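You operate a simulated robot arm through the tools that you are given. There is no shell and no other tool. Be economical: measure what you need, move in short steps, check, and stop when the job is done.

You are at the controls of a simulated robot arm. One attempt, no reset.

## Task
Blot the line on the cream pad, lay the pad on the mat and set the gold weight on it.
Fine: the blotter goes back.

Only the result counts: the job must be done as asked and must still hold three seconds after the hand-in. Knocking over, shifting, dropping, spilling or breaking anything else fails it.

## Robot
A 7-joint arm with a two-finger parallel gripper, fixed in place. Base frame: the origin is at the foot of the arm, x ahead of it, y to its left, z up; the work surface is at about z = 0.75. Units: m, rad, N and s.
With the tool pointing down near the work surface it reaches from about 0.2 to 0.68 m from the base axis. Its first joint turns from -1.152 to 1.152 rad. Payload 2.4 kg.
Tool frame: the origin (TCP) lies between the finger pads and is the grasp point; the fingertips stand 0.03 m ahead of it; z points along the fingers, y is the line along which they close. The gripper opens to 0.094 m. The fingers are 0.028 m wide and 0.01 m thick; the gripper's body (0.05 by 0.096 m) begins 0.055 m behind the TCP.
Orientation is that of the tool frame in the base frame, as [roll, pitch, yaw] about the fixed x, y, z axes, in that order (R = Rz(yaw) Ry(pitch) Rx(roll)). With the fingers straight down and closing along the base's y, the tool's x points along the base's -x, its y along +y and its z along -z.

## Interface
- The arm moves only by the tool play_rows. Its argument "targets" is one flat list of numbers, 7 for each row, row after row: the turn, a rotation vector about the tool's x, y, z in rad, then the shift along the tool's x, y, z in m, then the closure, from 0 (fully open) to 1 (shut). In form: [rx, ry, rz, x, y, z, gripper, rx, ry, rz, x, y, z, gripper, ...]. A call has 1 to 20 rows; each row is the pose to reach, as a shift and turn from the pose commanded when the call began, along the tool's axes at that moment. A row lasts 0.2 s, in which the tool goes at most 0.05 m and 0.15 rad; a call with a longer step from one row to the next is refused whole, and so is a gripper value outside its range. Where a pose cannot be reached the arm comes as near as it can. A force on the tool above 40 N (or 10 N above the force at the start of the call, whichever is more), or a blocked arm, ends the call early, and 0.2 s more pass. Each finger travels about 0.153 m/s and halts on what it meets, pressing with about 35 N; the grip force reading is that of the motor and also rises with nothing between the fingers. The clock runs only during rows and for 0.2 s after the last one: add rows that repeat a pose to give the fingers time. The reply holds the time, the measured pose of the TCP, the force on the tool along the base axes, the opening and the grip force, in the units named above and with some noise.
- Cameras (640 x 400 px; columns grow to the right, rows downward): "scene" is fixed at [0.0253, 0.4678, 1.4374]; the picture's right is [-0.84, -0.54, 0.00], its down [-0.34, 0.54, -0.77] and it looks along [0.41, -0.65, -0.64] (base axes); focal length 352 px, centre (320, 200). "wrist" rides on the gripper at [-0.037, 0, -0.058] in the tool frame; the picture's right is [0.00, -1.00, 0.00], its down [0.97, 0.00, -0.24] and it looks along [0.24, 0.00, 0.97] (tool axes); focal length 218 px, centre (320, 200).
- get_image(camera): a new picture of that camera. No time passes.
- locate(camera, pixels): there is no depth. For up to 12 entries [column, row, z] of the newest picture of that camera ("zoom" is the newest enlarged one), the place [x, y] in the base frame at which the ray of that pixel passes the height z, good to about 0.002 m. No time passes.
- enlarge(camera, box): a new picture of the part [left, top, right, bottom] of that camera's present view, enlarged. No time passes.
- sign_off(): hands the job in; it is judged then, once.

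Keep the steps short. Do not move on a guess: measure, check each grasp and each placing, and mend mistakes. In all there are 80 turns and 38 pictures (those below and enlarged ones count). Leave the gripper open and the arm clear of the work at the hand-in unless told otherwise, and finish with a single line.

The tools are called after "Call:" by a JSON object that holds its "fn" and its "kwargs". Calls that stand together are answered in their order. play_rows: Moves the arm, as the interface text tells. Its arguments: {"type":"object","properties":{"targets":{"type":"array"}},"required":["targets"]} The other tools are called the same way: get_image (camera) takes a picture; locate (camera, pixels) gives the place at which the rays of pixels pass given heights; enlarge (camera, box) takes an enlarged picture of a part of a camera's view; sign_off () hands the job in.

At the start:

```text
time_s: 0.0
tcp_pos: [0.3984, -0.1797, 1.0286]
ee_rot: [3.141, 0.0, 3.142]
wrist_force: [0.4, -0.4, 0.1]
gripper_width: 0.0939
grasp_force: 0.0
```

scene: 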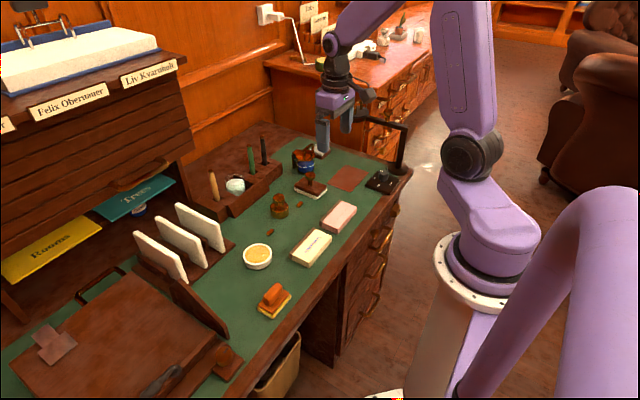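
wrist: 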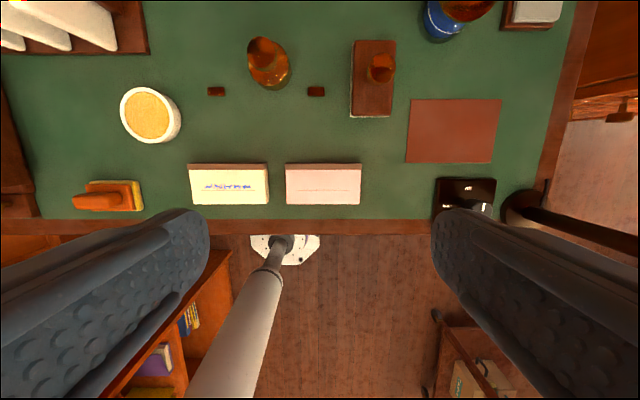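

The wrist view shows the cream pad with a blue line at (228,185), a pink pad, a brown mat at (453,130), a handled block at (372,78), and an amber knob at (268,62). I'll enlarge both views to identify each item.

Call:
{"fn": "enlarge", "kwargs": {"camera": "wrist", "box": [60, 0, 320, 220]}}

Call:
{"fn": "enlarge", "kwargs": {"camera": "wrist", "box": [300, 0, 560, 220]}}

Call:
{"fn": "enlarge", "kwargs": {"camera": "scene", "box": [220, 130, 420, 330]}}

```text
1.82 times, centred on (190, 110) of wrist
```

zoom: 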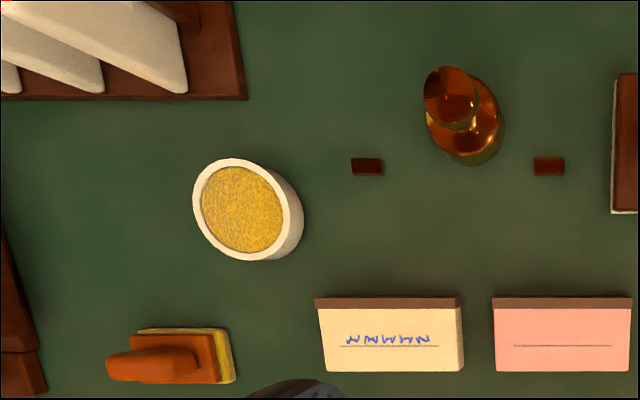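

```text
1.82 times, centred on (430, 110) of wrist
```

zoom: 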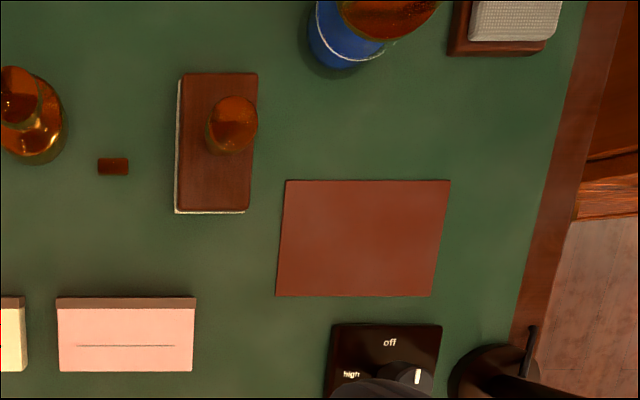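

```text
2.00 times, centred on (320, 230) of scene
```

zoom: 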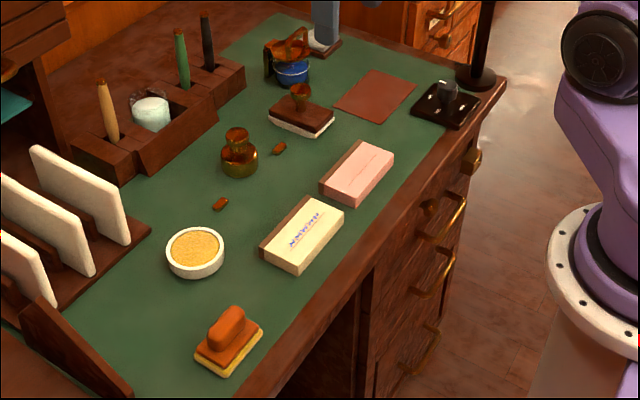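

The blotter is the brown block with the white underside and knob; the gold weight stands between two brown chips; the mat is to the right. I'll locate key points from both cameras to get positions and heights.

Call:
{"fn": "locate", "kwargs": {"camera": "wrist", "pixels": [[192.7, 204.5, 0.77], [269, 204, 0.77], [189, 169, 0.77], [267.5, 169, 0.77], [192.7, 204.5, 0.78], [267.5, 169, 0.78], [406, 162, 0.75], [410, 99, 0.75], [501, 99, 0.75], [491, 163, 0.75], [189, 163, 0.77], [267.5, 163, 0.77]]}}

Call:
{"fn": "locate", "kwargs": {"camera": "zoom", "pixels": [[344, 212, 0.77], [312, 194, 0.77], [260, 248, 0.77], [344, 212, 0.78], [312, 194, 0.78], [260, 248, 0.78], [240, 170, 0.75], [237, 132, 0.8], [237, 132, 0.82], [301, 90, 0.8], [301, 90, 0.82], [301, 90, 0.84]]}}

Call:
{"fn": "locate", "kwargs": {"camera": "wrist", "pixels": [[262, 54, 0.8], [262, 54, 0.82], [273, 72, 0.76], [381, 68, 0.8], [381, 68, 0.82], [381, 68, 0.84], [354, 41, 0.77], [396, 41, 0.77], [391, 115, 0.77], [351, 115, 0.77], [216, 91, 0.755], [316, 91, 0.755]]}}

```text
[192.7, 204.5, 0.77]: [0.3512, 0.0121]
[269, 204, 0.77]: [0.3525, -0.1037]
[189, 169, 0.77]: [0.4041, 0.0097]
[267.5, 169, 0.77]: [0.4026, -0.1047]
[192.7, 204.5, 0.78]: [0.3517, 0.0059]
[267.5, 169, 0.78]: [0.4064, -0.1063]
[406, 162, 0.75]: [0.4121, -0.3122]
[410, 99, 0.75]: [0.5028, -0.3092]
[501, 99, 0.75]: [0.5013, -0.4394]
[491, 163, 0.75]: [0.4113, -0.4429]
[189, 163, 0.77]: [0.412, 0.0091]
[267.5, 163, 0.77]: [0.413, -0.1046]
```

```text
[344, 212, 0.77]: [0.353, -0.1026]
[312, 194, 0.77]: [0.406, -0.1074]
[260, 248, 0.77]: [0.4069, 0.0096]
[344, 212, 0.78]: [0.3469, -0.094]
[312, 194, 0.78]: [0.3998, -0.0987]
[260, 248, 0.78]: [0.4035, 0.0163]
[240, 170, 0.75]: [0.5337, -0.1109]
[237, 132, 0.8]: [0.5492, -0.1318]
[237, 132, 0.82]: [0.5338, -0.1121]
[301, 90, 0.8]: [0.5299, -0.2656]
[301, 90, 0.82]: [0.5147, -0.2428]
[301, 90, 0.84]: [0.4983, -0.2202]
```

```text
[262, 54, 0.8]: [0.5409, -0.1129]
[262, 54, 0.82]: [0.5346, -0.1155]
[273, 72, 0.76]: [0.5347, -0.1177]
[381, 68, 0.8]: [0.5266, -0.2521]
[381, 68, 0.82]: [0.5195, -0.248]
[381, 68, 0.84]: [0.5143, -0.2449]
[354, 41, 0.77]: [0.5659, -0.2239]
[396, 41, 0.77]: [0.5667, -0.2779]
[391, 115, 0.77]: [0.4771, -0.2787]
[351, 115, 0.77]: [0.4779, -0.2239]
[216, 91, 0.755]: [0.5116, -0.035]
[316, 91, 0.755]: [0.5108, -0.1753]
```

Cream pad: x 0.352–0.410, y −0.105–0.010, top z≈0.770. Mat: centre about (0.457,−0.376). Blotter: centre about (0.521,−0.251). Next I'll look closely at the blotter, mat and lamp area, and the ink.

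Call:
{"fn": "enlarge", "kwargs": {"camera": "scene", "box": [280, 90, 420, 210]}}

Call:
{"fn": "enlarge", "kwargs": {"camera": "wrist", "box": [180, 155, 280, 215]}}

```text
3.33 times, centred on (350, 150) of scene
```

zoom: 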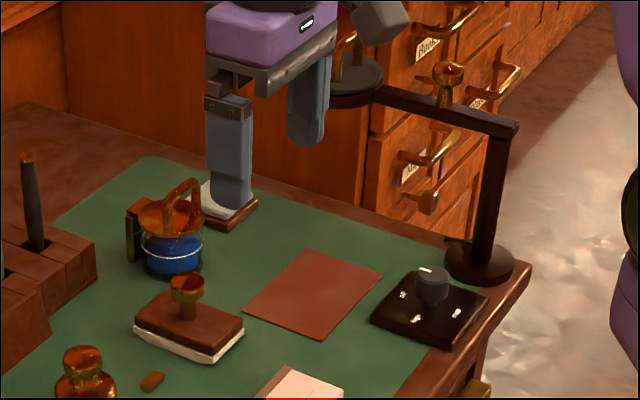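

```text
6.40 times, centred on (230, 185) of wrist
```

zoom: 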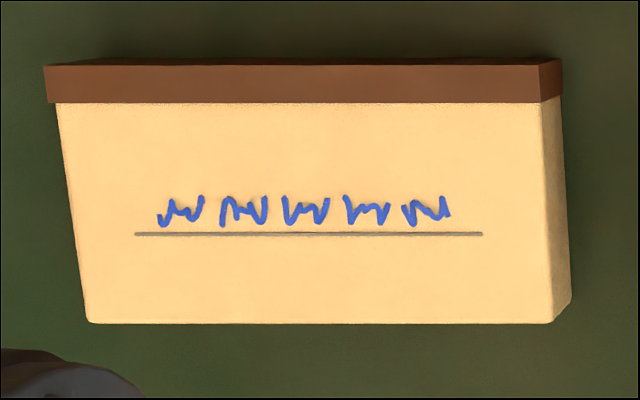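

The lamp's arm hangs near the mat, so I'll measure its post, arm and head. I'll also measure the ink extent and the blotter details.

Call:
{"fn": "locate", "kwargs": {"camera": "zoom", "pixels": [[157, 212, 0.77], [450, 212, 0.77], [300, 195, 0.77], [300, 234, 0.77], [135, 234, 0.77], [482, 234, 0.77], [55, 66, 0.771], [537, 66, 0.771], [88, 322, 0.77], [550, 322, 0.77], [568, 297, 0.75]]}}

Call:
{"fn": "locate", "kwargs": {"camera": "wrist", "pixels": [[525, 208, 0.76], [465, 195, 0.76], [437, 178, 0.765], [495, 180, 0.765], [394, 117, 0.755], [349, 117, 0.755], [439, 20, 0.77], [515, 25, 0.75]]}}

Call:
{"fn": "enlarge", "kwargs": {"camera": "scene", "box": [280, 90, 420, 210]}}

```text
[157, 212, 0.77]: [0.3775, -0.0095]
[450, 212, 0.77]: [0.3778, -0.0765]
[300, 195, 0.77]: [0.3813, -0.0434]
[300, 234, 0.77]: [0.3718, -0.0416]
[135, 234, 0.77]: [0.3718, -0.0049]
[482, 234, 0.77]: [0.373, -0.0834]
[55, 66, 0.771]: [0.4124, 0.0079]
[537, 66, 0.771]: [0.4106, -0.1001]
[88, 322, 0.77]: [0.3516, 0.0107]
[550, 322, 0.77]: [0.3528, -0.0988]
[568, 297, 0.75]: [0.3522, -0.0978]
```

```text
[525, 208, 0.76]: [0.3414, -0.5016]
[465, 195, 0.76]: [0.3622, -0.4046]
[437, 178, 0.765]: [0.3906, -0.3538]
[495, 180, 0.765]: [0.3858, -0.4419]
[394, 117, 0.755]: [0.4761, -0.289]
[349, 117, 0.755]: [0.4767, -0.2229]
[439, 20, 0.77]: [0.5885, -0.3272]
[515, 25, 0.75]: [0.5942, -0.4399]
```

```text
3.33 times, centred on (350, 150) of scene
```

zoom: 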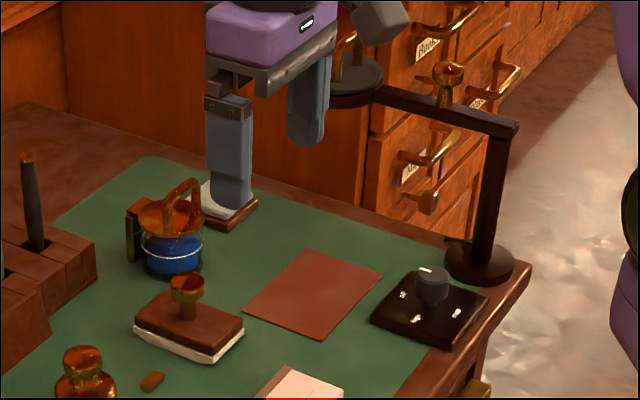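

Ink spans y −0.0095 to −0.0765 and x 0.372–0.381, with its centre near (0.377,−0.043). Next I'll locate the lamp, blotter knob and block heights in the zoom.

Call:
{"fn": "locate", "kwargs": {"camera": "zoom", "pixels": [[480, 262, 0.76], [503, 125, 0.85], [503, 125, 0.9], [345, 92, 0.85], [345, 92, 0.9], [188, 280, 0.82], [188, 318, 0.775], [211, 350, 0.775], [244, 319, 0.775], [133, 324, 0.775], [211, 363, 0.75], [187, 297, 0.81]]}}

```text
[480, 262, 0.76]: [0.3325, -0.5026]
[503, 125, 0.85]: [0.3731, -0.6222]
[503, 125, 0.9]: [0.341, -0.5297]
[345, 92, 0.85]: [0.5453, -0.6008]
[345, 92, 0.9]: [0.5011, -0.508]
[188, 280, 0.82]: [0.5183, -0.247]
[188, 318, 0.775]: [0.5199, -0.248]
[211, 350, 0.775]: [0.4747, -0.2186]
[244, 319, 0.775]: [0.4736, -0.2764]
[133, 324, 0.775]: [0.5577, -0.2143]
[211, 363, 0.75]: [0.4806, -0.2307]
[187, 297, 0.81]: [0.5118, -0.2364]
```

Lamp post: (0.337,−0.503), with its arm running along +x at z≈0.91. I'll keep clear of it. The blotter is about 0.055 wide in y with its top at 0.77. I'll go above it to about z=0.91 and check.

Call:
{"fn": "play_rows", "kwargs": {"targets": [0, 0, 0, -0.025, -0.014, 0.024, 0, 0, 0, 0, -0.05, -0.028, 0.048, 0, 0, 0, 0, -0.075, -0.043, 0.072, 0, 0, 0, 0, -0.1, -0.057, 0.096, 0, 0, 0, 0, -0.123, -0.07, 0.119, 0, 0, 0, 0, -0.123, -0.07, 0.119, 0]}}

Call:
{"fn": "get_image", "kwargs": {"camera": "wrist"}}

```text
time_s: 1.4
tcp_pos: [0.5236, -0.2494, 0.9088]
ee_rot: [-3.14, 0.0, 3.141]
wrist_force: [0.2, -0.5, -0.6]
gripper_width: 0.0941
grasp_force: 0.0
```

```text
29 pictures are left
```

wrist: 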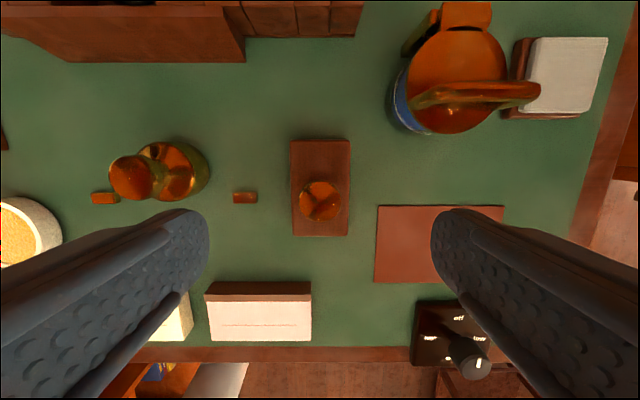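

The blotter is centred below, at columns 291–350 and rows 139–236. I'll measure its edges precisely here.

Call:
{"fn": "locate", "kwargs": {"camera": "wrist", "pixels": [[291, 140, 0.77], [350, 139, 0.77], [349, 237, 0.77], [292, 235, 0.77], [320, 201, 0.82], [320, 206, 0.8], [167, 170, 0.78], [132, 177, 0.82], [376, 283, 0.75], [379, 206, 0.75], [503, 206, 0.75]]}}

Call:
{"fn": "enlarge", "kwargs": {"camera": "wrist", "box": [240, 120, 400, 250]}}

```text
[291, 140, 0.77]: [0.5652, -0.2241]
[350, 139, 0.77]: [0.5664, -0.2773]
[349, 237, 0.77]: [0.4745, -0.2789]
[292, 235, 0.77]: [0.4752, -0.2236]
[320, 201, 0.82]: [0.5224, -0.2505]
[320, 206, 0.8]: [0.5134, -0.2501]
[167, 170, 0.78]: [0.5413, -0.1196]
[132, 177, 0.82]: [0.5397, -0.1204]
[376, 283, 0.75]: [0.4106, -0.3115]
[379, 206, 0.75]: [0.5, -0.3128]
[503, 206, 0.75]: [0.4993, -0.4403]
```

```text
3.08 times, centred on (320, 185) of wrist
```

zoom: 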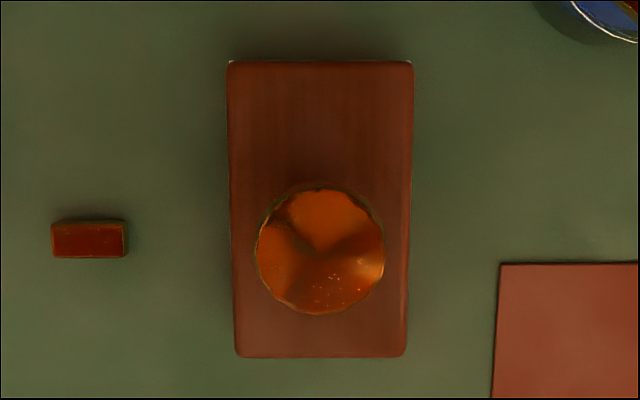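

The blotter is axis-aligned with its centre at (0.5207,−0.251). I'll descend to TCP z≈0.787, fingers alongside the block, then close on its sides.

Call:
{"fn": "play_rows", "kwargs": {"targets": [0, 0, 0, 0.002, -0.001, 0.04, 0, 0, 0, 0, 0.002, -0.001, 0.08, 0, 0, 0, 0, 0.002, -0.001, 0.108, 0, 0, 0, 0, 0.002, -0.001, 0.122, 0, 0, 0, 0, 0.002, -0.001, 0.122, 0]}}

Call:
{"fn": "play_rows", "kwargs": {"targets": [0, 0, 0, 0, 0, 0, 0.3, 0, 0, 0, 0, 0, 0, 0.6, 0, 0, 0, 0, 0, 0, 0.6, 0, 0, 0, 0, 0, 0, 0.6]}}

```text
time_s: 2.6
tcp_pos: [0.5204, -0.2515, 0.7872]
ee_rot: [3.141, 0.0, 3.14]
wrist_force: [0.2, 0.4, -0.5]
gripper_width: 0.0938
grasp_force: 0.1
```

```text
time_s: 3.6
tcp_pos: [0.5189, -0.2522, 0.7878]
ee_rot: [-3.141, 0.0, -3.141]
wrist_force: [1.3, 0.9, -0.4]
gripper_width: 0.0536
grasp_force: 35.2
```

The grip is firm at 0.0536 m, the block width. I'll lift it 0.11 m and carry it above the ink at (0.377,−0.043), turning it 90° so its length runs along the line.

Call:
{"fn": "play_rows", "kwargs": {"targets": [0, 0, 0, 0, 0, -0.03, 0.7, 0, 0, 0, 0, 0, -0.07, 0.7, 0, 0, 0, 0, 0, -0.11, 0.7, 0, 0, -0.131, 0.012, 0.0173, -0.11, 0.7, 0, 0, -0.262, 0.024, 0.0347, -0.11, 0.7, 0, 0, -0.393, 0.036, 0.052, -0.11, 0.7, 0, 0, -0.524, 0.048, 0.0693, -0.11, 0.7, 0, 0, -0.655, 0.06, 0.0867, -0.11, 0.7, 0, 0, -0.785, 0.072, 0.104, -0.11, 0.7, 0, 0, -0.916, 0.084, 0.1213, -0.11, 0.7, 0, 0, -1.047, 0.095, 0.1387, -0.11, 0.7, 0, 0, -1.178, 0.107, 0.156, -0.11, 0.7, 0, 0, -1.309, 0.119, 0.1733, -0.11, 0.7, 0, 0, -1.44, 0.131, 0.1907, -0.11, 0.7, 0, 0, -1.571, 0.143, 0.208, -0.11, 0.7, 0, 0, -1.571, 0.143, 0.208, -0.11, 0.7]}}

Call:
{"fn": "get_image", "kwargs": {"camera": "scene"}}

Call:
{"fn": "get_image", "kwargs": {"camera": "wrist"}}

```text
time_s: 7.0
tcp_pos: [0.378, -0.0444, 0.8994]
ee_rot: [3.142, 0.001, -1.569]
wrist_force: [0.1, -0.9, -1.3]
gripper_width: 0.0537
grasp_force: 35.0
```

```text
27 pictures are left
```

scene: 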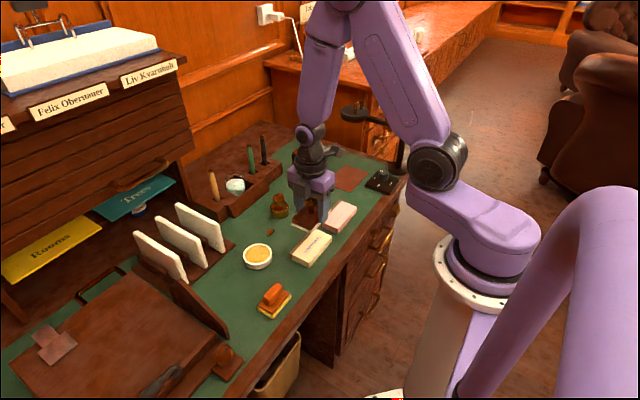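

```text
26 pictures are left
```

wrist: 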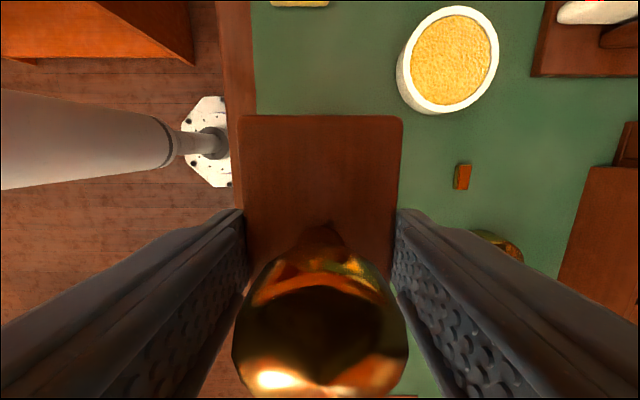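

The blotter is held level and aligned above the pad. I'll lower it to just above the paper, with contact expected at TCP ≈0.8075.

Call:
{"fn": "play_rows", "kwargs": {"targets": [0, 0, 0, 0, 0, 0.04, 0.7, 0, 0, 0, 0, 0, 0.07, 0.7, 0, 0, 0, 0, 0, 0.085, 0.7, 0, 0, 0, 0, 0, 0.085, 0.7]}}

Call:
{"fn": "enlarge", "kwargs": {"camera": "scene", "box": [260, 160, 380, 280]}}

```text
time_s: 8.0
tcp_pos: [0.3761, -0.0432, 0.8156]
ee_rot: [3.141, 0.003, -1.57]
wrist_force: [0.3, -0.7, -0.7]
gripper_width: 0.0536
grasp_force: 34.9
```

```text
3.33 times, centred on (320, 220) of scene
```

zoom: 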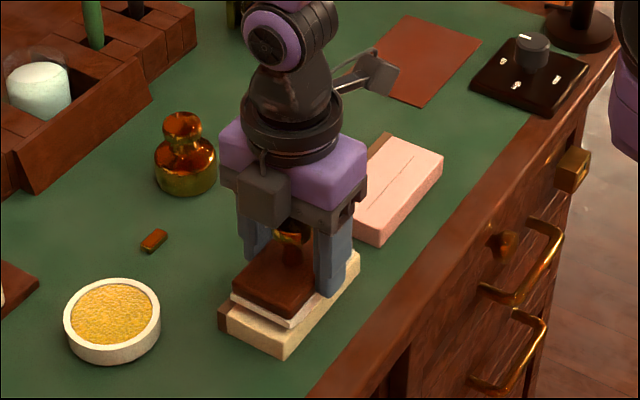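

The blotter is aligned over the pad, about 8 mm above it. I'll lower it in small steps and watch for contact force.

Call:
{"fn": "play_rows", "kwargs": {"targets": [0, 0, 0, 0, 0, 0.004, 0.7, 0, 0, 0, 0, 0, 0.007, 0.7, 0, 0, 0, 0, 0, 0.009, 0.7, 0, 0, 0, 0, 0, 0.009, 0.7]}}

```text
time_s: 9.0
tcp_pos: [0.3769, -0.0438, 0.8063]
ee_rot: [-3.14, 0.001, -1.572]
wrist_force: [-7.0, 2.1, 36.8]
gripper_width: 0.0534
grasp_force: 35.3
```

It's pressed at about 37 N, which is ample. I'll hold briefly, then lift straight up.

Call:
{"fn": "play_rows", "kwargs": {"targets": [0, 0, 0, 0, 0, 0, 0.7, 0, 0, 0, 0, 0, 0, 0.7, 0, 0, 0, 0, 0, 0, 0.7, 0, 0, 0, 0, 0, 0, 0.7]}}

Call:
{"fn": "play_rows", "kwargs": {"targets": [0, 0, 0, 0, 0, -0.005, 0.7, 0, 0, 0, 0, 0, -0.03, 0.7, 0, 0, 0, 0, 0, -0.07, 0.7, 0, 0, 0, 0, 0, -0.094, 0.7, 0, 0, 0, 0, 0, -0.094, 0.7]}}

Call:
{"fn": "enlarge", "kwargs": {"camera": "scene", "box": [260, 160, 380, 280]}}

```text
time_s: 10.0
tcp_pos: [0.3773, -0.0433, 0.8061]
ee_rot: [-3.14, 0.0, -1.57]
wrist_force: [-4.7, 1.1, 35.3]
gripper_width: 0.0536
grasp_force: 34.8
```

```text
time_s: 11.2
tcp_pos: [0.3774, -0.0425, 0.8981]
ee_rot: [3.141, -0.001, -1.571]
wrist_force: [0.5, -0.3, -1.0]
gripper_width: 0.0533
grasp_force: 35.3
```

```text
3.33 times, centred on (320, 220) of scene
```

zoom: 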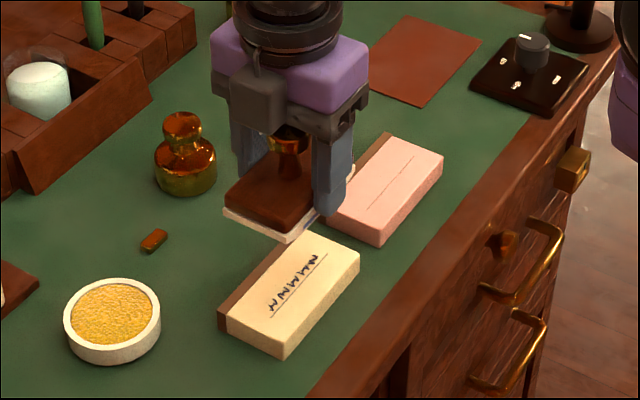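

The ink turned from wet blue to dark, so the blot worked. Now I'll carry the blotter back, turning it the other way, to above its original spot.

Call:
{"fn": "play_rows", "kwargs": {"targets": [0, 0, 0.131, 0.0173, -0.012, 0, 0.7, 0, 0, 0.262, 0.0347, -0.024, 0, 0.7, 0, 0, 0.393, 0.052, -0.036, 0, 0.7, 0, 0, 0.524, 0.0693, -0.048, 0, 0.7, 0, 0, 0.655, 0.0867, -0.06, 0, 0.7, 0, 0, 0.785, 0.104, -0.072, 0, 0.7, 0, 0, 0.916, 0.1213, -0.084, 0, 0.7, 0, 0, 1.047, 0.1387, -0.095, 0, 0.7, 0, 0, 1.178, 0.156, -0.107, 0, 0.7, 0, 0, 1.309, 0.1733, -0.119, 0, 0.7, 0, 0, 1.44, 0.1907, -0.131, 0, 0.7, 0, 0, 1.571, 0.208, -0.143, 0, 0.7, 0, 0, 1.571, 0.208, -0.143, 0.04, 0.7, 0, 0, 1.571, 0.208, -0.143, 0.08, 0.7, 0, 0, 1.571, 0.208, -0.143, 0.1, 0.7, 0, 0, 1.571, 0.208, -0.143, 0.1, 0.7]}}

```text
time_s: 14.6
tcp_pos: [0.5211, -0.2533, 0.8004]
ee_rot: [-3.141, 0.001, 3.139]
wrist_force: [0.5, 0.7, -1.9]
gripper_width: 0.0536
grasp_force: 35.3
```

I'm about 12 mm above its seat. I'll lower gently until the load is taken.

Call:
{"fn": "play_rows", "kwargs": {"targets": [0, 0, 0, 0, 0.001, 0.006, 0.7, 0, 0, 0, 0, 0.001, 0.01, 0.7, 0, 0, 0, 0, 0.001, 0.012, 0.7, 0, 0, 0, 0, 0.001, 0.012, 0.7]}}

```text
time_s: 15.6
tcp_pos: [0.5221, -0.2515, 0.7871]
ee_rot: [-3.141, 0.0, 3.14]
wrist_force: [-0.3, 0.3, -2.4]
gripper_width: 0.0532
grasp_force: 35.1
```

Call:
{"fn": "play_rows", "kwargs": {"targets": [0, 0, 0, 0, 0, 0.001, 0.7, 0, 0, 0, 0, 0, 0.001, 0.7]}}

```text
time_s: 16.2
tcp_pos: [0.5206, -0.2513, 0.785]
ee_rot: [-3.141, 0.0, -3.141]
wrist_force: [0.1, 0.6, -1.6]
gripper_width: 0.0534
grasp_force: 35.5
```

Still no contact. I'll go another 1 mm down.

Call:
{"fn": "play_rows", "kwargs": {"targets": [0, 0, 0, 0, 0, 0.001, 0.7, 0, 0, 0, 0, 0, 0.001, 0.7]}}

```text
time_s: 16.8
tcp_pos: [0.5205, -0.2519, 0.7844]
ee_rot: [3.141, 0.0, -3.141]
wrist_force: [-0.3, 0.5, -1.3]
gripper_width: 0.0533
grasp_force: 35.1
```

Call:
{"fn": "play_rows", "kwargs": {"targets": [0, 0, 0, 0, 0, 0.001, 0.7, 0, 0, 0, 0, 0, 0.001, 0.7]}}

```text
time_s: 17.4
tcp_pos: [0.5208, -0.2515, 0.7848]
ee_rot: [3.141, 0.002, 3.139]
wrist_force: [-2.5, 0.8, 8.1]
gripper_width: 0.0534
grasp_force: 34.9
```

The force turned to +8 N, so it's on the desk. I'll open, then rise clear.

Call:
{"fn": "play_rows", "kwargs": {"targets": [0, 0, 0, 0, 0, 0, 0.35, 0, 0, 0, 0, 0, 0, 0, 0, 0, 0, 0, 0, 0, 0, 0, 0, 0, 0, 0, -0.01, 0, 0, 0, 0, 0, 0, -0.05, 0, 0, 0, 0, 0, 0, -0.09, 0, 0, 0, 0, 0, 0, -0.124, 0, 0, 0, 0, 0, 0, -0.124, 0]}}

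Call:
{"fn": "get_image", "kwargs": {"camera": "wrist"}}

```text
time_s: 19.2
tcp_pos: [0.519, -0.2523, 0.9081]
ee_rot: [-3.14, -0.001, -3.141]
wrist_force: [-0.3, 0.5, 0.3]
gripper_width: 0.0939
grasp_force: 0.0
```

```text
23 pictures are left
```

wrist: 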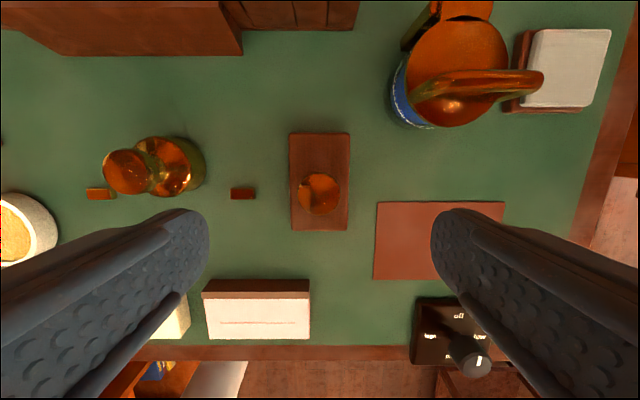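

I'll check the blotter corners against the original measurements: x 0.475–0.566, y −0.224 to −0.278.

Call:
{"fn": "locate", "kwargs": {"camera": "wrist", "pixels": [[289, 133, 0.77], [350, 132, 0.77], [349, 231, 0.77], [291, 230, 0.77], [373, 279, 0.75], [378, 202, 0.75], [505, 202, 0.75]]}}

```text
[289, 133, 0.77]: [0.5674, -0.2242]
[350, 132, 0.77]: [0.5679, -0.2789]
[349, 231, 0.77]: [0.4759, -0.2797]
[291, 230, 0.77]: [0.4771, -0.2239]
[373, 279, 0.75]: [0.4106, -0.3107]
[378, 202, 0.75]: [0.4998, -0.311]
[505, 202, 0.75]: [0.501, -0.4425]
```

The blotter is back to within about 1–2 mm. Next I'll move above the cream pad, turned 90° so the fingers close across its 0.06 m width.

Call:
{"fn": "play_rows", "kwargs": {"targets": [0, 0, -0.131, 0.0115, 0.0171, 0, 0, 0, 0, -0.262, 0.023, 0.0342, 0, 0, 0, 0, -0.393, 0.0345, 0.0512, 0, 0, 0, 0, -0.524, 0.046, 0.0683, 0, 0, 0, 0, -0.655, 0.0575, 0.0854, 0, 0, 0, 0, -0.785, 0.069, 0.1025, 0, 0, 0, 0, -0.916, 0.0805, 0.1196, 0, 0, 0, 0, -1.047, 0.092, 0.1367, 0, 0, 0, 0, -1.178, 0.1035, 0.1537, 0, 0, 0, 0, -1.309, 0.115, 0.1708, 0, 0, 0, 0, -1.44, 0.1265, 0.1879, 0, 0, 0, 0, -1.571, 0.138, 0.205, 0, 0, 0, 0, -1.571, 0.138, 0.205, 0, 0]}}

Call:
{"fn": "get_image", "kwargs": {"camera": "wrist"}}

```text
time_s: 22.0
tcp_pos: [0.3833, -0.0459, 0.9077]
ee_rot: [3.141, -0.001, -1.569]
wrist_force: [-0.9, 0.2, 0.1]
gripper_width: 0.0939
grasp_force: 0.0
```

```text
22 pictures are left
```

wrist: 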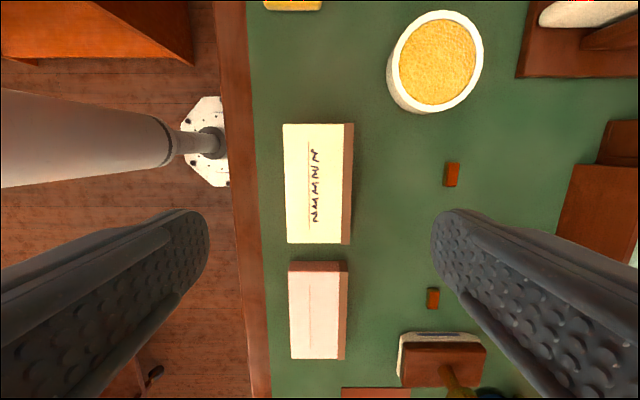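

All strokes read dark (dry). I'll measure the pad's corners from here.

Call:
{"fn": "locate", "kwargs": {"camera": "wrist", "pixels": [[283, 124, 0.77], [354, 124, 0.77], [352, 244, 0.77], [287, 243, 0.77], [289, 262, 0.77]]}}

```text
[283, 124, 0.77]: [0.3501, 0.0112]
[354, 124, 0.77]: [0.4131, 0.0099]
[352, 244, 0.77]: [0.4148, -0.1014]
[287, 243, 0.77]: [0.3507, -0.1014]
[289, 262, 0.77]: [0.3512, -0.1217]
```

Pad centre is (0.382,−0.045), about 0.062 wide. I'll descend to TCP 0.786 and close.

Call:
{"fn": "play_rows", "kwargs": {"targets": [0, 0, 0, 0, 0, 0.04, 0, 0, 0, 0, 0, 0, 0.08, 0, 0, 0, 0, 0, 0, 0.11, 0, 0, 0, 0, 0, 0, 0.122, 0, 0, 0, 0, 0, 0, 0.122, 0]}}

Call:
{"fn": "play_rows", "kwargs": {"targets": [0, 0, 0, 0, 0, 0, 0.2, 0, 0, 0, 0, 0, 0, 0.5, 0, 0, 0, 0, 0, 0, 0.5, 0, 0, 0, 0, 0, 0, 0.5]}}

```text
time_s: 23.2
tcp_pos: [0.3821, -0.046, 0.7872]
ee_rot: [3.14, 0.0, -1.573]
wrist_force: [0.3, 0.3, 0.5]
gripper_width: 0.094
grasp_force: 0.0
```

```text
time_s: 24.2
tcp_pos: [0.3824, -0.0469, 0.7886]
ee_rot: [-3.141, -0.001, -1.57]
wrist_force: [-0.2, -0.8, -0.1]
gripper_width: 0.0591
grasp_force: 34.6
```

It's gripped at 0.059 m. I'll lift it 0.10 m and carry it toward the mat, stopping above it at (0.456,−0.376).

Call:
{"fn": "play_rows", "kwargs": {"targets": [0, 0, 0, 0, 0, -0.03, 0.6, 0, 0, 0, 0, 0, -0.07, 0.6, 0, 0, 0, 0, 0, -0.1, 0.6, 0, 0, 0, 0.03, -0.007, -0.1, 0.6, 0, 0, 0, 0.06, -0.014, -0.1, 0.6, 0, 0, 0, 0.09, -0.021, -0.1, 0.6, 0, 0, 0, 0.12, -0.028, -0.1, 0.6, 0, 0, 0, 0.15, -0.035, -0.1, 0.6, 0, 0, 0, 0.18, -0.042, -0.1, 0.6, 0, 0, 0, 0.21, -0.049, -0.1, 0.6, 0, 0, 0, 0.24, -0.056, -0.1, 0.6, 0, 0, 0, 0.27, -0.063, -0.1, 0.6, 0, 0, 0, 0.3, -0.07, -0.1, 0.6, 0, 0, 0, 0.33, -0.074, -0.1, 0.6, 0, 0, 0, 0.33, -0.074, -0.1, 0.6]}}

Call:
{"fn": "enlarge", "kwargs": {"camera": "scene", "box": [280, 90, 420, 210]}}

Call:
{"fn": "get_image", "kwargs": {"camera": "wrist"}}

```text
time_s: 27.4
tcp_pos: [0.4552, -0.3733, 0.8862]
ee_rot: [-3.141, 0.0, -1.57]
wrist_force: [-0.2, -0.7, -1.3]
gripper_width: 0.059
grasp_force: 34.9
```

```text
3.33 times, centred on (350, 150) of scene
```

zoom: 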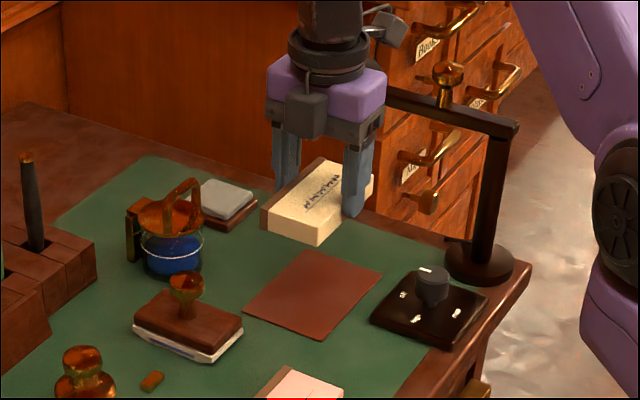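

```text
20 pictures are left
```

wrist: 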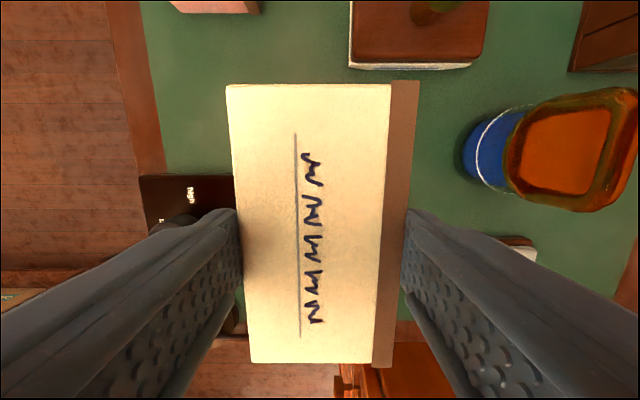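

The pad hangs level over the mat. The control box edge is at x≈0.39, and the outer finger when opening a little stays at about 0.405. I'll lower to about 8 mm above the mat.

Call:
{"fn": "play_rows", "kwargs": {"targets": [0, 0, 0, 0.002, 0, 0.04, 0.6, 0, 0, 0, 0.002, 0, 0.075, 0.6, 0, 0, 0, 0.002, 0, 0.09, 0.6, 0, 0, 0, 0.002, 0, 0.09, 0.6]}}

Call:
{"fn": "enlarge", "kwargs": {"camera": "scene", "box": [300, 110, 420, 210]}}

```text
time_s: 28.4
tcp_pos: [0.458, -0.3758, 0.7946]
ee_rot: [-3.141, 0.001, -1.571]
wrist_force: [0.8, 0.6, -0.9]
gripper_width: 0.0592
grasp_force: 34.7
```

```text
4.00 times, centred on (360, 160) of scene
```

zoom: 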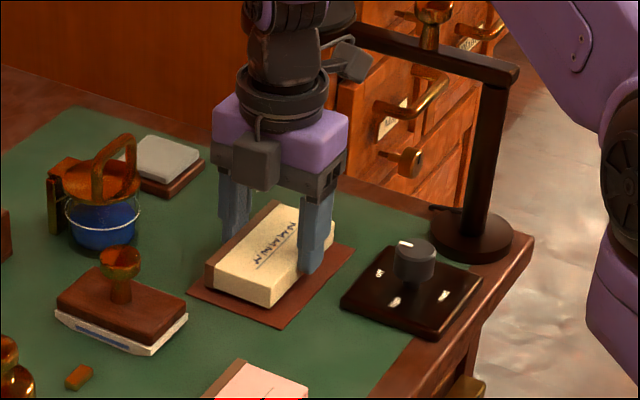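

Well placed. I'll lower the last few millimetres while watching the force.

Call:
{"fn": "play_rows", "kwargs": {"targets": [0, 0, 0, 0, 0, 0.004, 0.6, 0, 0, 0, 0, 0, 0.006, 0.6, 0, 0, 0, 0, 0, 0.006, 0.6]}}

```text
time_s: 29.2
tcp_pos: [0.4582, -0.3776, 0.7905]
ee_rot: [-3.141, 0.0, -1.571]
wrist_force: [-0.7, 0.5, 1.7]
gripper_width: 0.0595
grasp_force: 35.2
```

Call:
{"fn": "play_rows", "kwargs": {"targets": [0, 0, 0, 0, 0, 0.001, 0.6, 0, 0, 0, 0, 0, 0.001, 0.6]}}

```text
time_s: 29.8
tcp_pos: [0.4569, -0.3767, 0.79]
ee_rot: [3.141, 0.001, -1.572]
wrist_force: [-7.2, 5.7, 21.2]
gripper_width: 0.0591
grasp_force: 35.0
```

The pad is seated on the mat (21 N). I'll open slightly, rise straight up and check.

Call:
{"fn": "play_rows", "kwargs": {"targets": [0, 0, 0, 0, 0, -0.001, 0.6, 0, 0, 0, 0, 0, -0.001, 0.2, 0, 0, 0, 0, 0, -0.001, 0.15, 0, 0, 0, 0, 0, -0.01, 0.15, 0, 0, 0, 0, 0, -0.05, 0.15, 0, 0, 0, 0, 0, -0.09, 0.15, 0, 0, 0, 0, 0, -0.12, 0.15, 0, 0, 0, 0, 0, -0.12, 0.15]}}

Call:
{"fn": "get_image", "kwargs": {"camera": "wrist"}}

```text
time_s: 31.6
tcp_pos: [0.4565, -0.376, 0.9101]
ee_rot: [-3.142, -0.002, -1.571]
wrist_force: [0.2, -0.3, 0.6]
gripper_width: 0.0801
grasp_force: 0.1
```

```text
18 pictures are left
```

wrist: 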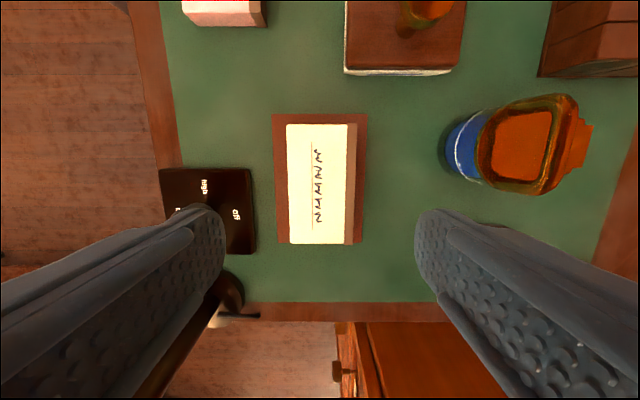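

The pad sits on the mat. I'll check margins by locating the corners.

Call:
{"fn": "locate", "kwargs": {"camera": "wrist", "pixels": [[286, 124, 0.772], [357, 124, 0.772], [353, 244, 0.772], [291, 243, 0.772], [272, 114, 0.752], [367, 114, 0.752], [362, 245, 0.752], [278, 243, 0.752]]}}

```text
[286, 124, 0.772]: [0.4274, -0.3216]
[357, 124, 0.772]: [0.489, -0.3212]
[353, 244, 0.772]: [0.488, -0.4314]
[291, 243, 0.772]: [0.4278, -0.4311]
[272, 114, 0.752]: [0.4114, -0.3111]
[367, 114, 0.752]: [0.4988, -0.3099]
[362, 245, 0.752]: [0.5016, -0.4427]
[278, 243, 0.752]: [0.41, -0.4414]
```

The pad lies fully inside the mat, with a margin on all sides. Now I'll move above the gold weight at about (0.537,−0.118), opening fully.

Call:
{"fn": "play_rows", "kwargs": {"targets": [0, 0, 0, -0.032, -0.01, 0, 0, 0, 0, 0, -0.065, -0.02, 0, 0, 0, 0, 0, -0.097, -0.03, 0, 0, 0, 0, 0, -0.129, -0.04, 0, 0, 0, 0, 0, -0.161, -0.05, 0, 0, 0, 0, 0, -0.194, -0.06, 0, 0, 0, 0, 0, -0.226, -0.07, 0, 0, 0, 0, 0, -0.258, -0.08, 0, 0, 0, 0, 0, -0.258, -0.08, 0, 0]}}

Call:
{"fn": "get_image", "kwargs": {"camera": "wrist"}}

Call:
{"fn": "enlarge", "kwargs": {"camera": "scene", "box": [250, 170, 320, 230]}}

```text
time_s: 33.6
tcp_pos: [0.5359, -0.1195, 0.9088]
ee_rot: [-3.141, -0.001, -1.572]
wrist_force: [0.2, 0.5, 0.1]
gripper_width: 0.0939
grasp_force: 0.0
```

```text
17 pictures are left
```

wrist: 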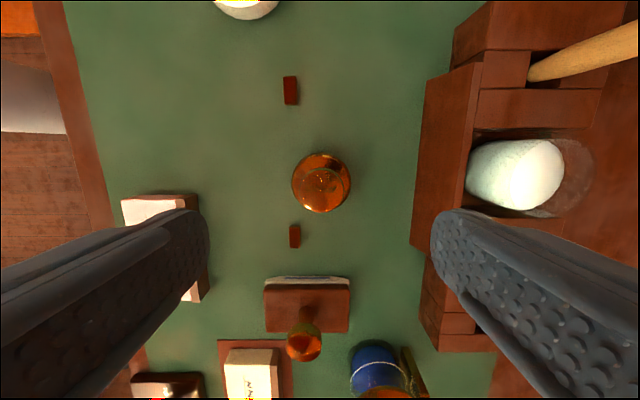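

```text
6.67 times, centred on (285, 200) of scene
```

zoom: 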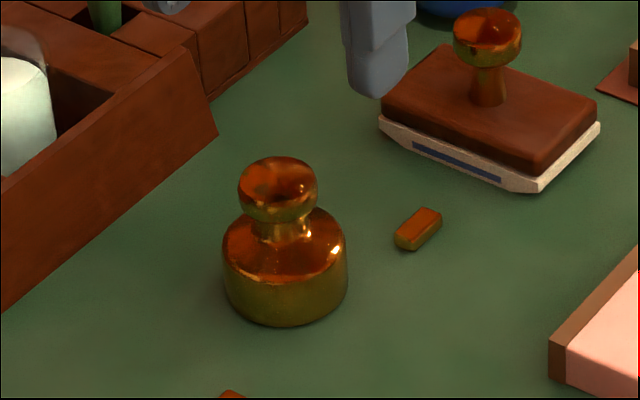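

The weight is a cylinder about 0.053 wide with a knob on top. I'll measure its centre, body edges and the rack wall.

Call:
{"fn": "locate", "kwargs": {"camera": "zoom", "pixels": [[277, 178, 0.82], [277, 178, 0.815], [277, 178, 0.825], [222, 265, 0.77], [348, 258, 0.77], [283, 327, 0.75]]}}

Call:
{"fn": "locate", "kwargs": {"camera": "wrist", "pixels": [[321, 181, 0.82], [292, 182, 0.78], [351, 182, 0.78], [322, 212, 0.78], [322, 152, 0.775], [427, 85, 0.79], [411, 245, 0.75], [290, 90, 0.755], [294, 236, 0.755]]}}

Call:
{"fn": "enlarge", "kwargs": {"camera": "wrist", "box": [260, 130, 380, 230]}}

```text
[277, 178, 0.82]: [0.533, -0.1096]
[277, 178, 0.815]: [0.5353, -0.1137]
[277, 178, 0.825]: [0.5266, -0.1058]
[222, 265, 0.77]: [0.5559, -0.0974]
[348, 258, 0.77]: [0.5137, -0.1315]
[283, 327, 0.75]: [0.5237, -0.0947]
```

```text
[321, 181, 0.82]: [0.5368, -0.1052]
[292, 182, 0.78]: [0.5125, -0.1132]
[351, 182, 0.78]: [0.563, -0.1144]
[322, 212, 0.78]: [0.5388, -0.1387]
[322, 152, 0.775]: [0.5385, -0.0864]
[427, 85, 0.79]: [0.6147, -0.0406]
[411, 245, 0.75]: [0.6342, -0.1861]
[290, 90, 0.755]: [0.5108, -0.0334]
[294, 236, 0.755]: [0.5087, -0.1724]
```

```text
4.00 times, centred on (320, 180) of wrist
```

zoom: 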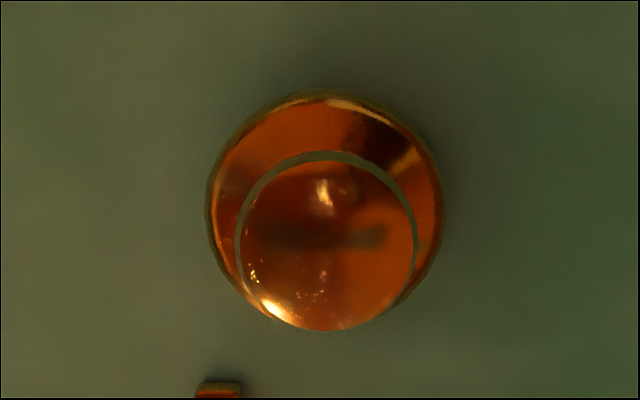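

Weight centre is (0.538,−0.113), body diameter about 0.05; the rack wall at x≥0.615 is clear of the fingers (0.595). I'll correct by about 5 mm in y, descend to TCP 0.787 and close on the body.

Call:
{"fn": "play_rows", "kwargs": {"targets": [0, 0, 0, -0.0055, -0.002, 0.03, 0, 0, 0, 0, -0.0055, -0.002, 0.07, 0, 0, 0, 0, -0.0055, -0.002, 0.105, 0, 0, 0, 0, -0.0055, -0.002, 0.122, 0, 0, 0, 0, -0.0055, -0.002, 0.122, 0]}}

Call:
{"fn": "play_rows", "kwargs": {"targets": [0, 0, 0, 0, 0, 0, 0.2, 0, 0, 0, 0, 0, 0, 0.4, 0, 0, 0, 0, 0, 0, 0.6, 0, 0, 0, 0, 0, 0, 0.6, 0, 0, 0, 0, 0, 0, 0.6]}}

```text
time_s: 34.8
tcp_pos: [0.5381, -0.1148, 0.788]
ee_rot: [3.141, -0.002, -1.569]
wrist_force: [-0.2, -0.4, -1.0]
gripper_width: 0.0942
grasp_force: 0.0
```

```text
time_s: 36.0
tcp_pos: [0.5386, -0.1137, 0.7878]
ee_rot: [3.141, 0.001, -1.572]
wrist_force: [-1.1, -0.2, -0.2]
gripper_width: 0.0535
grasp_force: 34.9
```

It's gripped at 0.0535 m on the body. I'll lift a little to check the hold.

Call:
{"fn": "play_rows", "kwargs": {"targets": [0, 0, 0, 0, 0, -0.01, 0.7, 0, 0, 0, 0, 0, -0.04, 0.7, 0, 0, 0, 0, 0, -0.08, 0.7, 0, 0, 0, 0, 0, -0.11, 0.7, 0, 0, 0, 0, 0, -0.11, 0.7]}}

Call:
{"fn": "enlarge", "kwargs": {"camera": "scene", "box": [240, 130, 360, 240]}}

```text
time_s: 37.2
tcp_pos: [0.5363, -0.115, 0.8974]
ee_rot: [3.139, 0.0, -1.572]
wrist_force: [0.3, -0.5, -4.3]
gripper_width: 0.0533
grasp_force: 35.0
```

```text
3.64 times, centred on (300, 185) of scene
```

zoom: 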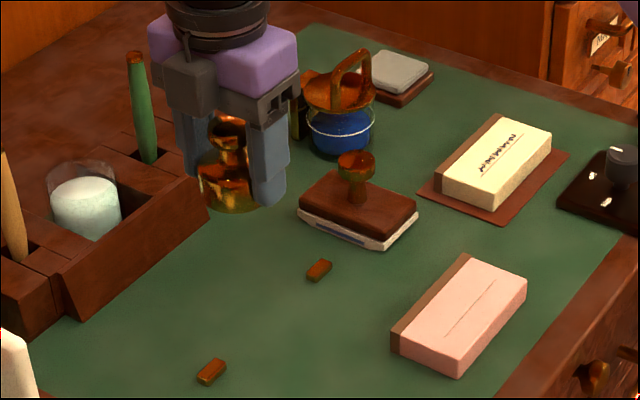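

Held firmly (about 4 N load). I'll carry it above the pad centre (0.458,−0.376), with its bottom at z≈0.86, which clears the blotter's knob.

Call:
{"fn": "play_rows", "kwargs": {"targets": [0, 0, 0, 0.029, 0.009, 0, 0.7, 0, 0, 0, 0.058, 0.018, 0, 0.7, 0, 0, 0, 0.0875, 0.027, 0, 0.7, 0, 0, 0, 0.117, 0.036, 0, 0.7, 0, 0, 0, 0.146, 0.044, 0, 0.7, 0, 0, 0, 0.175, 0.053, 0, 0.7, 0, 0, 0, 0.204, 0.062, 0, 0.7, 0, 0, 0, 0.233, 0.071, 0, 0.7, 0, 0, 0, 0.2625, 0.08, 0, 0.7, 0, 0, 0, 0.2625, 0.08, 0.04, 0.7, 0, 0, 0, 0.2625, 0.08, 0.075, 0.7, 0, 0, 0, 0.2625, 0.08, 0.075, 0.7]}}

Call:
{"fn": "enlarge", "kwargs": {"camera": "scene", "box": [300, 110, 420, 210]}}

```text
time_s: 39.8
tcp_pos: [0.4589, -0.3753, 0.8211]
ee_rot: [-3.141, 0.0, -1.571]
wrist_force: [-0.2, 0.0, -3.5]
gripper_width: 0.0536
grasp_force: 34.7
```

```text
4.00 times, centred on (360, 160) of scene
```

zoom: 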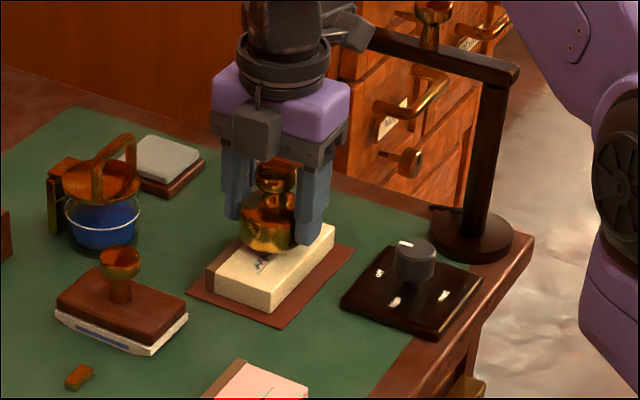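

It's centred over the pad. Contact is expected at TCP ≈0.8095, so I'll lower slowly.

Call:
{"fn": "play_rows", "kwargs": {"targets": [0, 0, 0, 0, 0, 0.005, 0.7, 0, 0, 0, 0, 0, 0.01, 0.7, 0, 0, 0, 0, 0, 0.0115, 0.7, 0, 0, 0, 0, 0, 0.0115, 0.7]}}

```text
time_s: 40.8
tcp_pos: [0.4588, -0.3777, 0.8105]
ee_rot: [-3.141, 0.001, -1.571]
wrist_force: [-5.8, 4.9, 16.2]
gripper_width: 0.0534
grasp_force: 35.0
```

Contact at 16 N. I'll ease off 1 mm, open moderately so the fingers stay above the pad, rise, then retreat.

Call:
{"fn": "play_rows", "kwargs": {"targets": [0, 0, 0, 0, 0, -0.0008, 0.7, 0, 0, 0, 0, 0, -0.0008, 0.3, 0, 0, 0, 0, 0, -0.0008, 0.1, 0, 0, 0, 0, 0, -0.0008, 0.1, 0, 0, 0, 0, 0, -0.03, 0.1, 0, 0, 0, 0, 0, -0.07, 0.1, 0, 0, 0, 0, 0, -0.11, 0.1, 0, 0, 0, 0, 0, -0.11, 0]}}

Call:
{"fn": "get_image", "kwargs": {"camera": "wrist"}}

Call:
{"fn": "enlarge", "kwargs": {"camera": "scene", "box": [300, 110, 420, 210]}}

```text
time_s: 42.6
tcp_pos: [0.4586, -0.3767, 0.9192]
ee_rot: [3.141, 0.0, -1.572]
wrist_force: [-0.1, 0.0, 0.1]
gripper_width: 0.0941
grasp_force: 0.0
```

```text
12 pictures are left
```

wrist: 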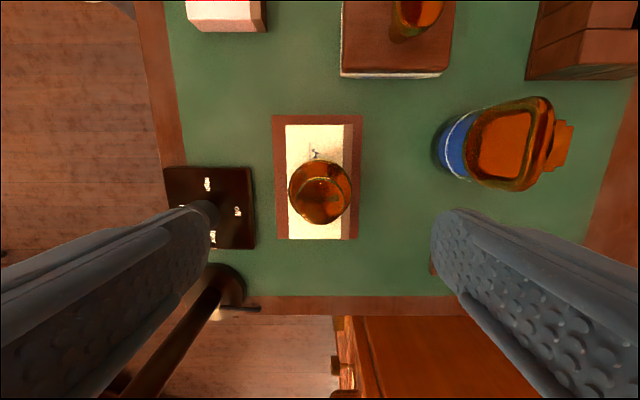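

```text
4.00 times, centred on (360, 160) of scene
```

zoom: 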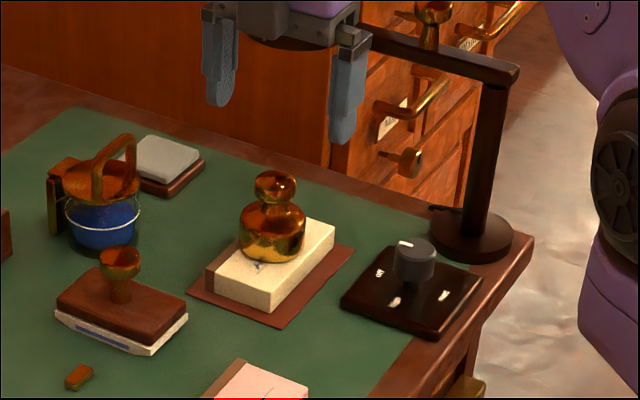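

The weight stands upright on the pad. I'll withdraw the arm upward and to the left, clear of the lamp, and do a final check.

Call:
{"fn": "play_rows", "kwargs": {"targets": [0, 0, 0, -0.03, 0, -0.03, 0, 0, 0, 0, -0.06, 0.01, -0.06, 0, 0, 0, 0, -0.09, 0.02, -0.08, 0, 0, 0, 0, -0.13, 0.03, -0.1, 0, 0, 0, 0, -0.17, 0.04, -0.11, 0, 0, 0, 0, -0.2, 0.05, -0.11, 0, 0, 0, 0, -0.2, 0.05, -0.11, 0, 0, 0, 0, -0.2, 0.05, -0.11, 0]}}

Call:
{"fn": "get_image", "kwargs": {"camera": "scene"}}

Call:
{"fn": "enlarge", "kwargs": {"camera": "scene", "box": [345, 150, 390, 190]}}

```text
time_s: 44.4
tcp_pos: [0.4069, -0.1775, 1.0326]
ee_rot: [3.141, -0.001, -1.571]
wrist_force: [0.6, -0.3, 0.0]
gripper_width: 0.0939
grasp_force: 0.0
```

```text
10 pictures are left
```

scene: 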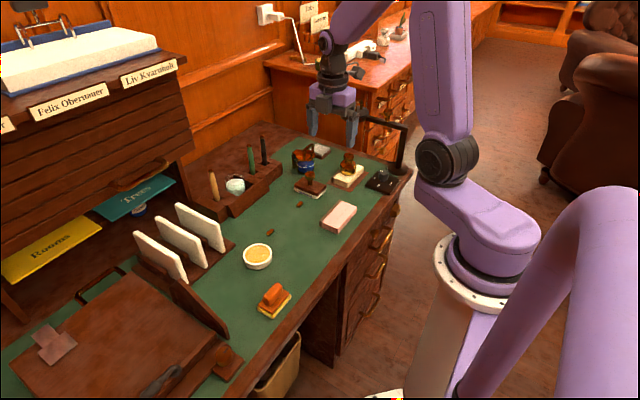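

```text
10.00 times, centred on (368, 170) of scene
```

zoom: 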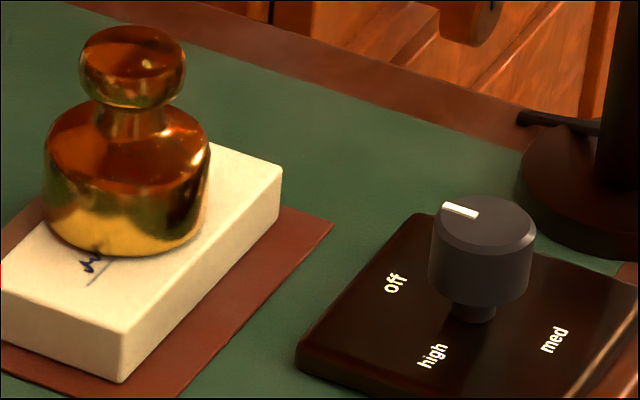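

The line is blotted dark, the pad lies on the mat with the weight upright on it, and the blotter is back in its place. The arm is clear and the gripper open, so I'm handing in.

Call:
{"fn": "sign_off", "kwargs": {}}

```text
The job is handed in.
```

Job handed in: the line on the cream pad is blotted, the pad is on the mat with the gold weight on it, and the blotter is back within about 2 mm of where it was.
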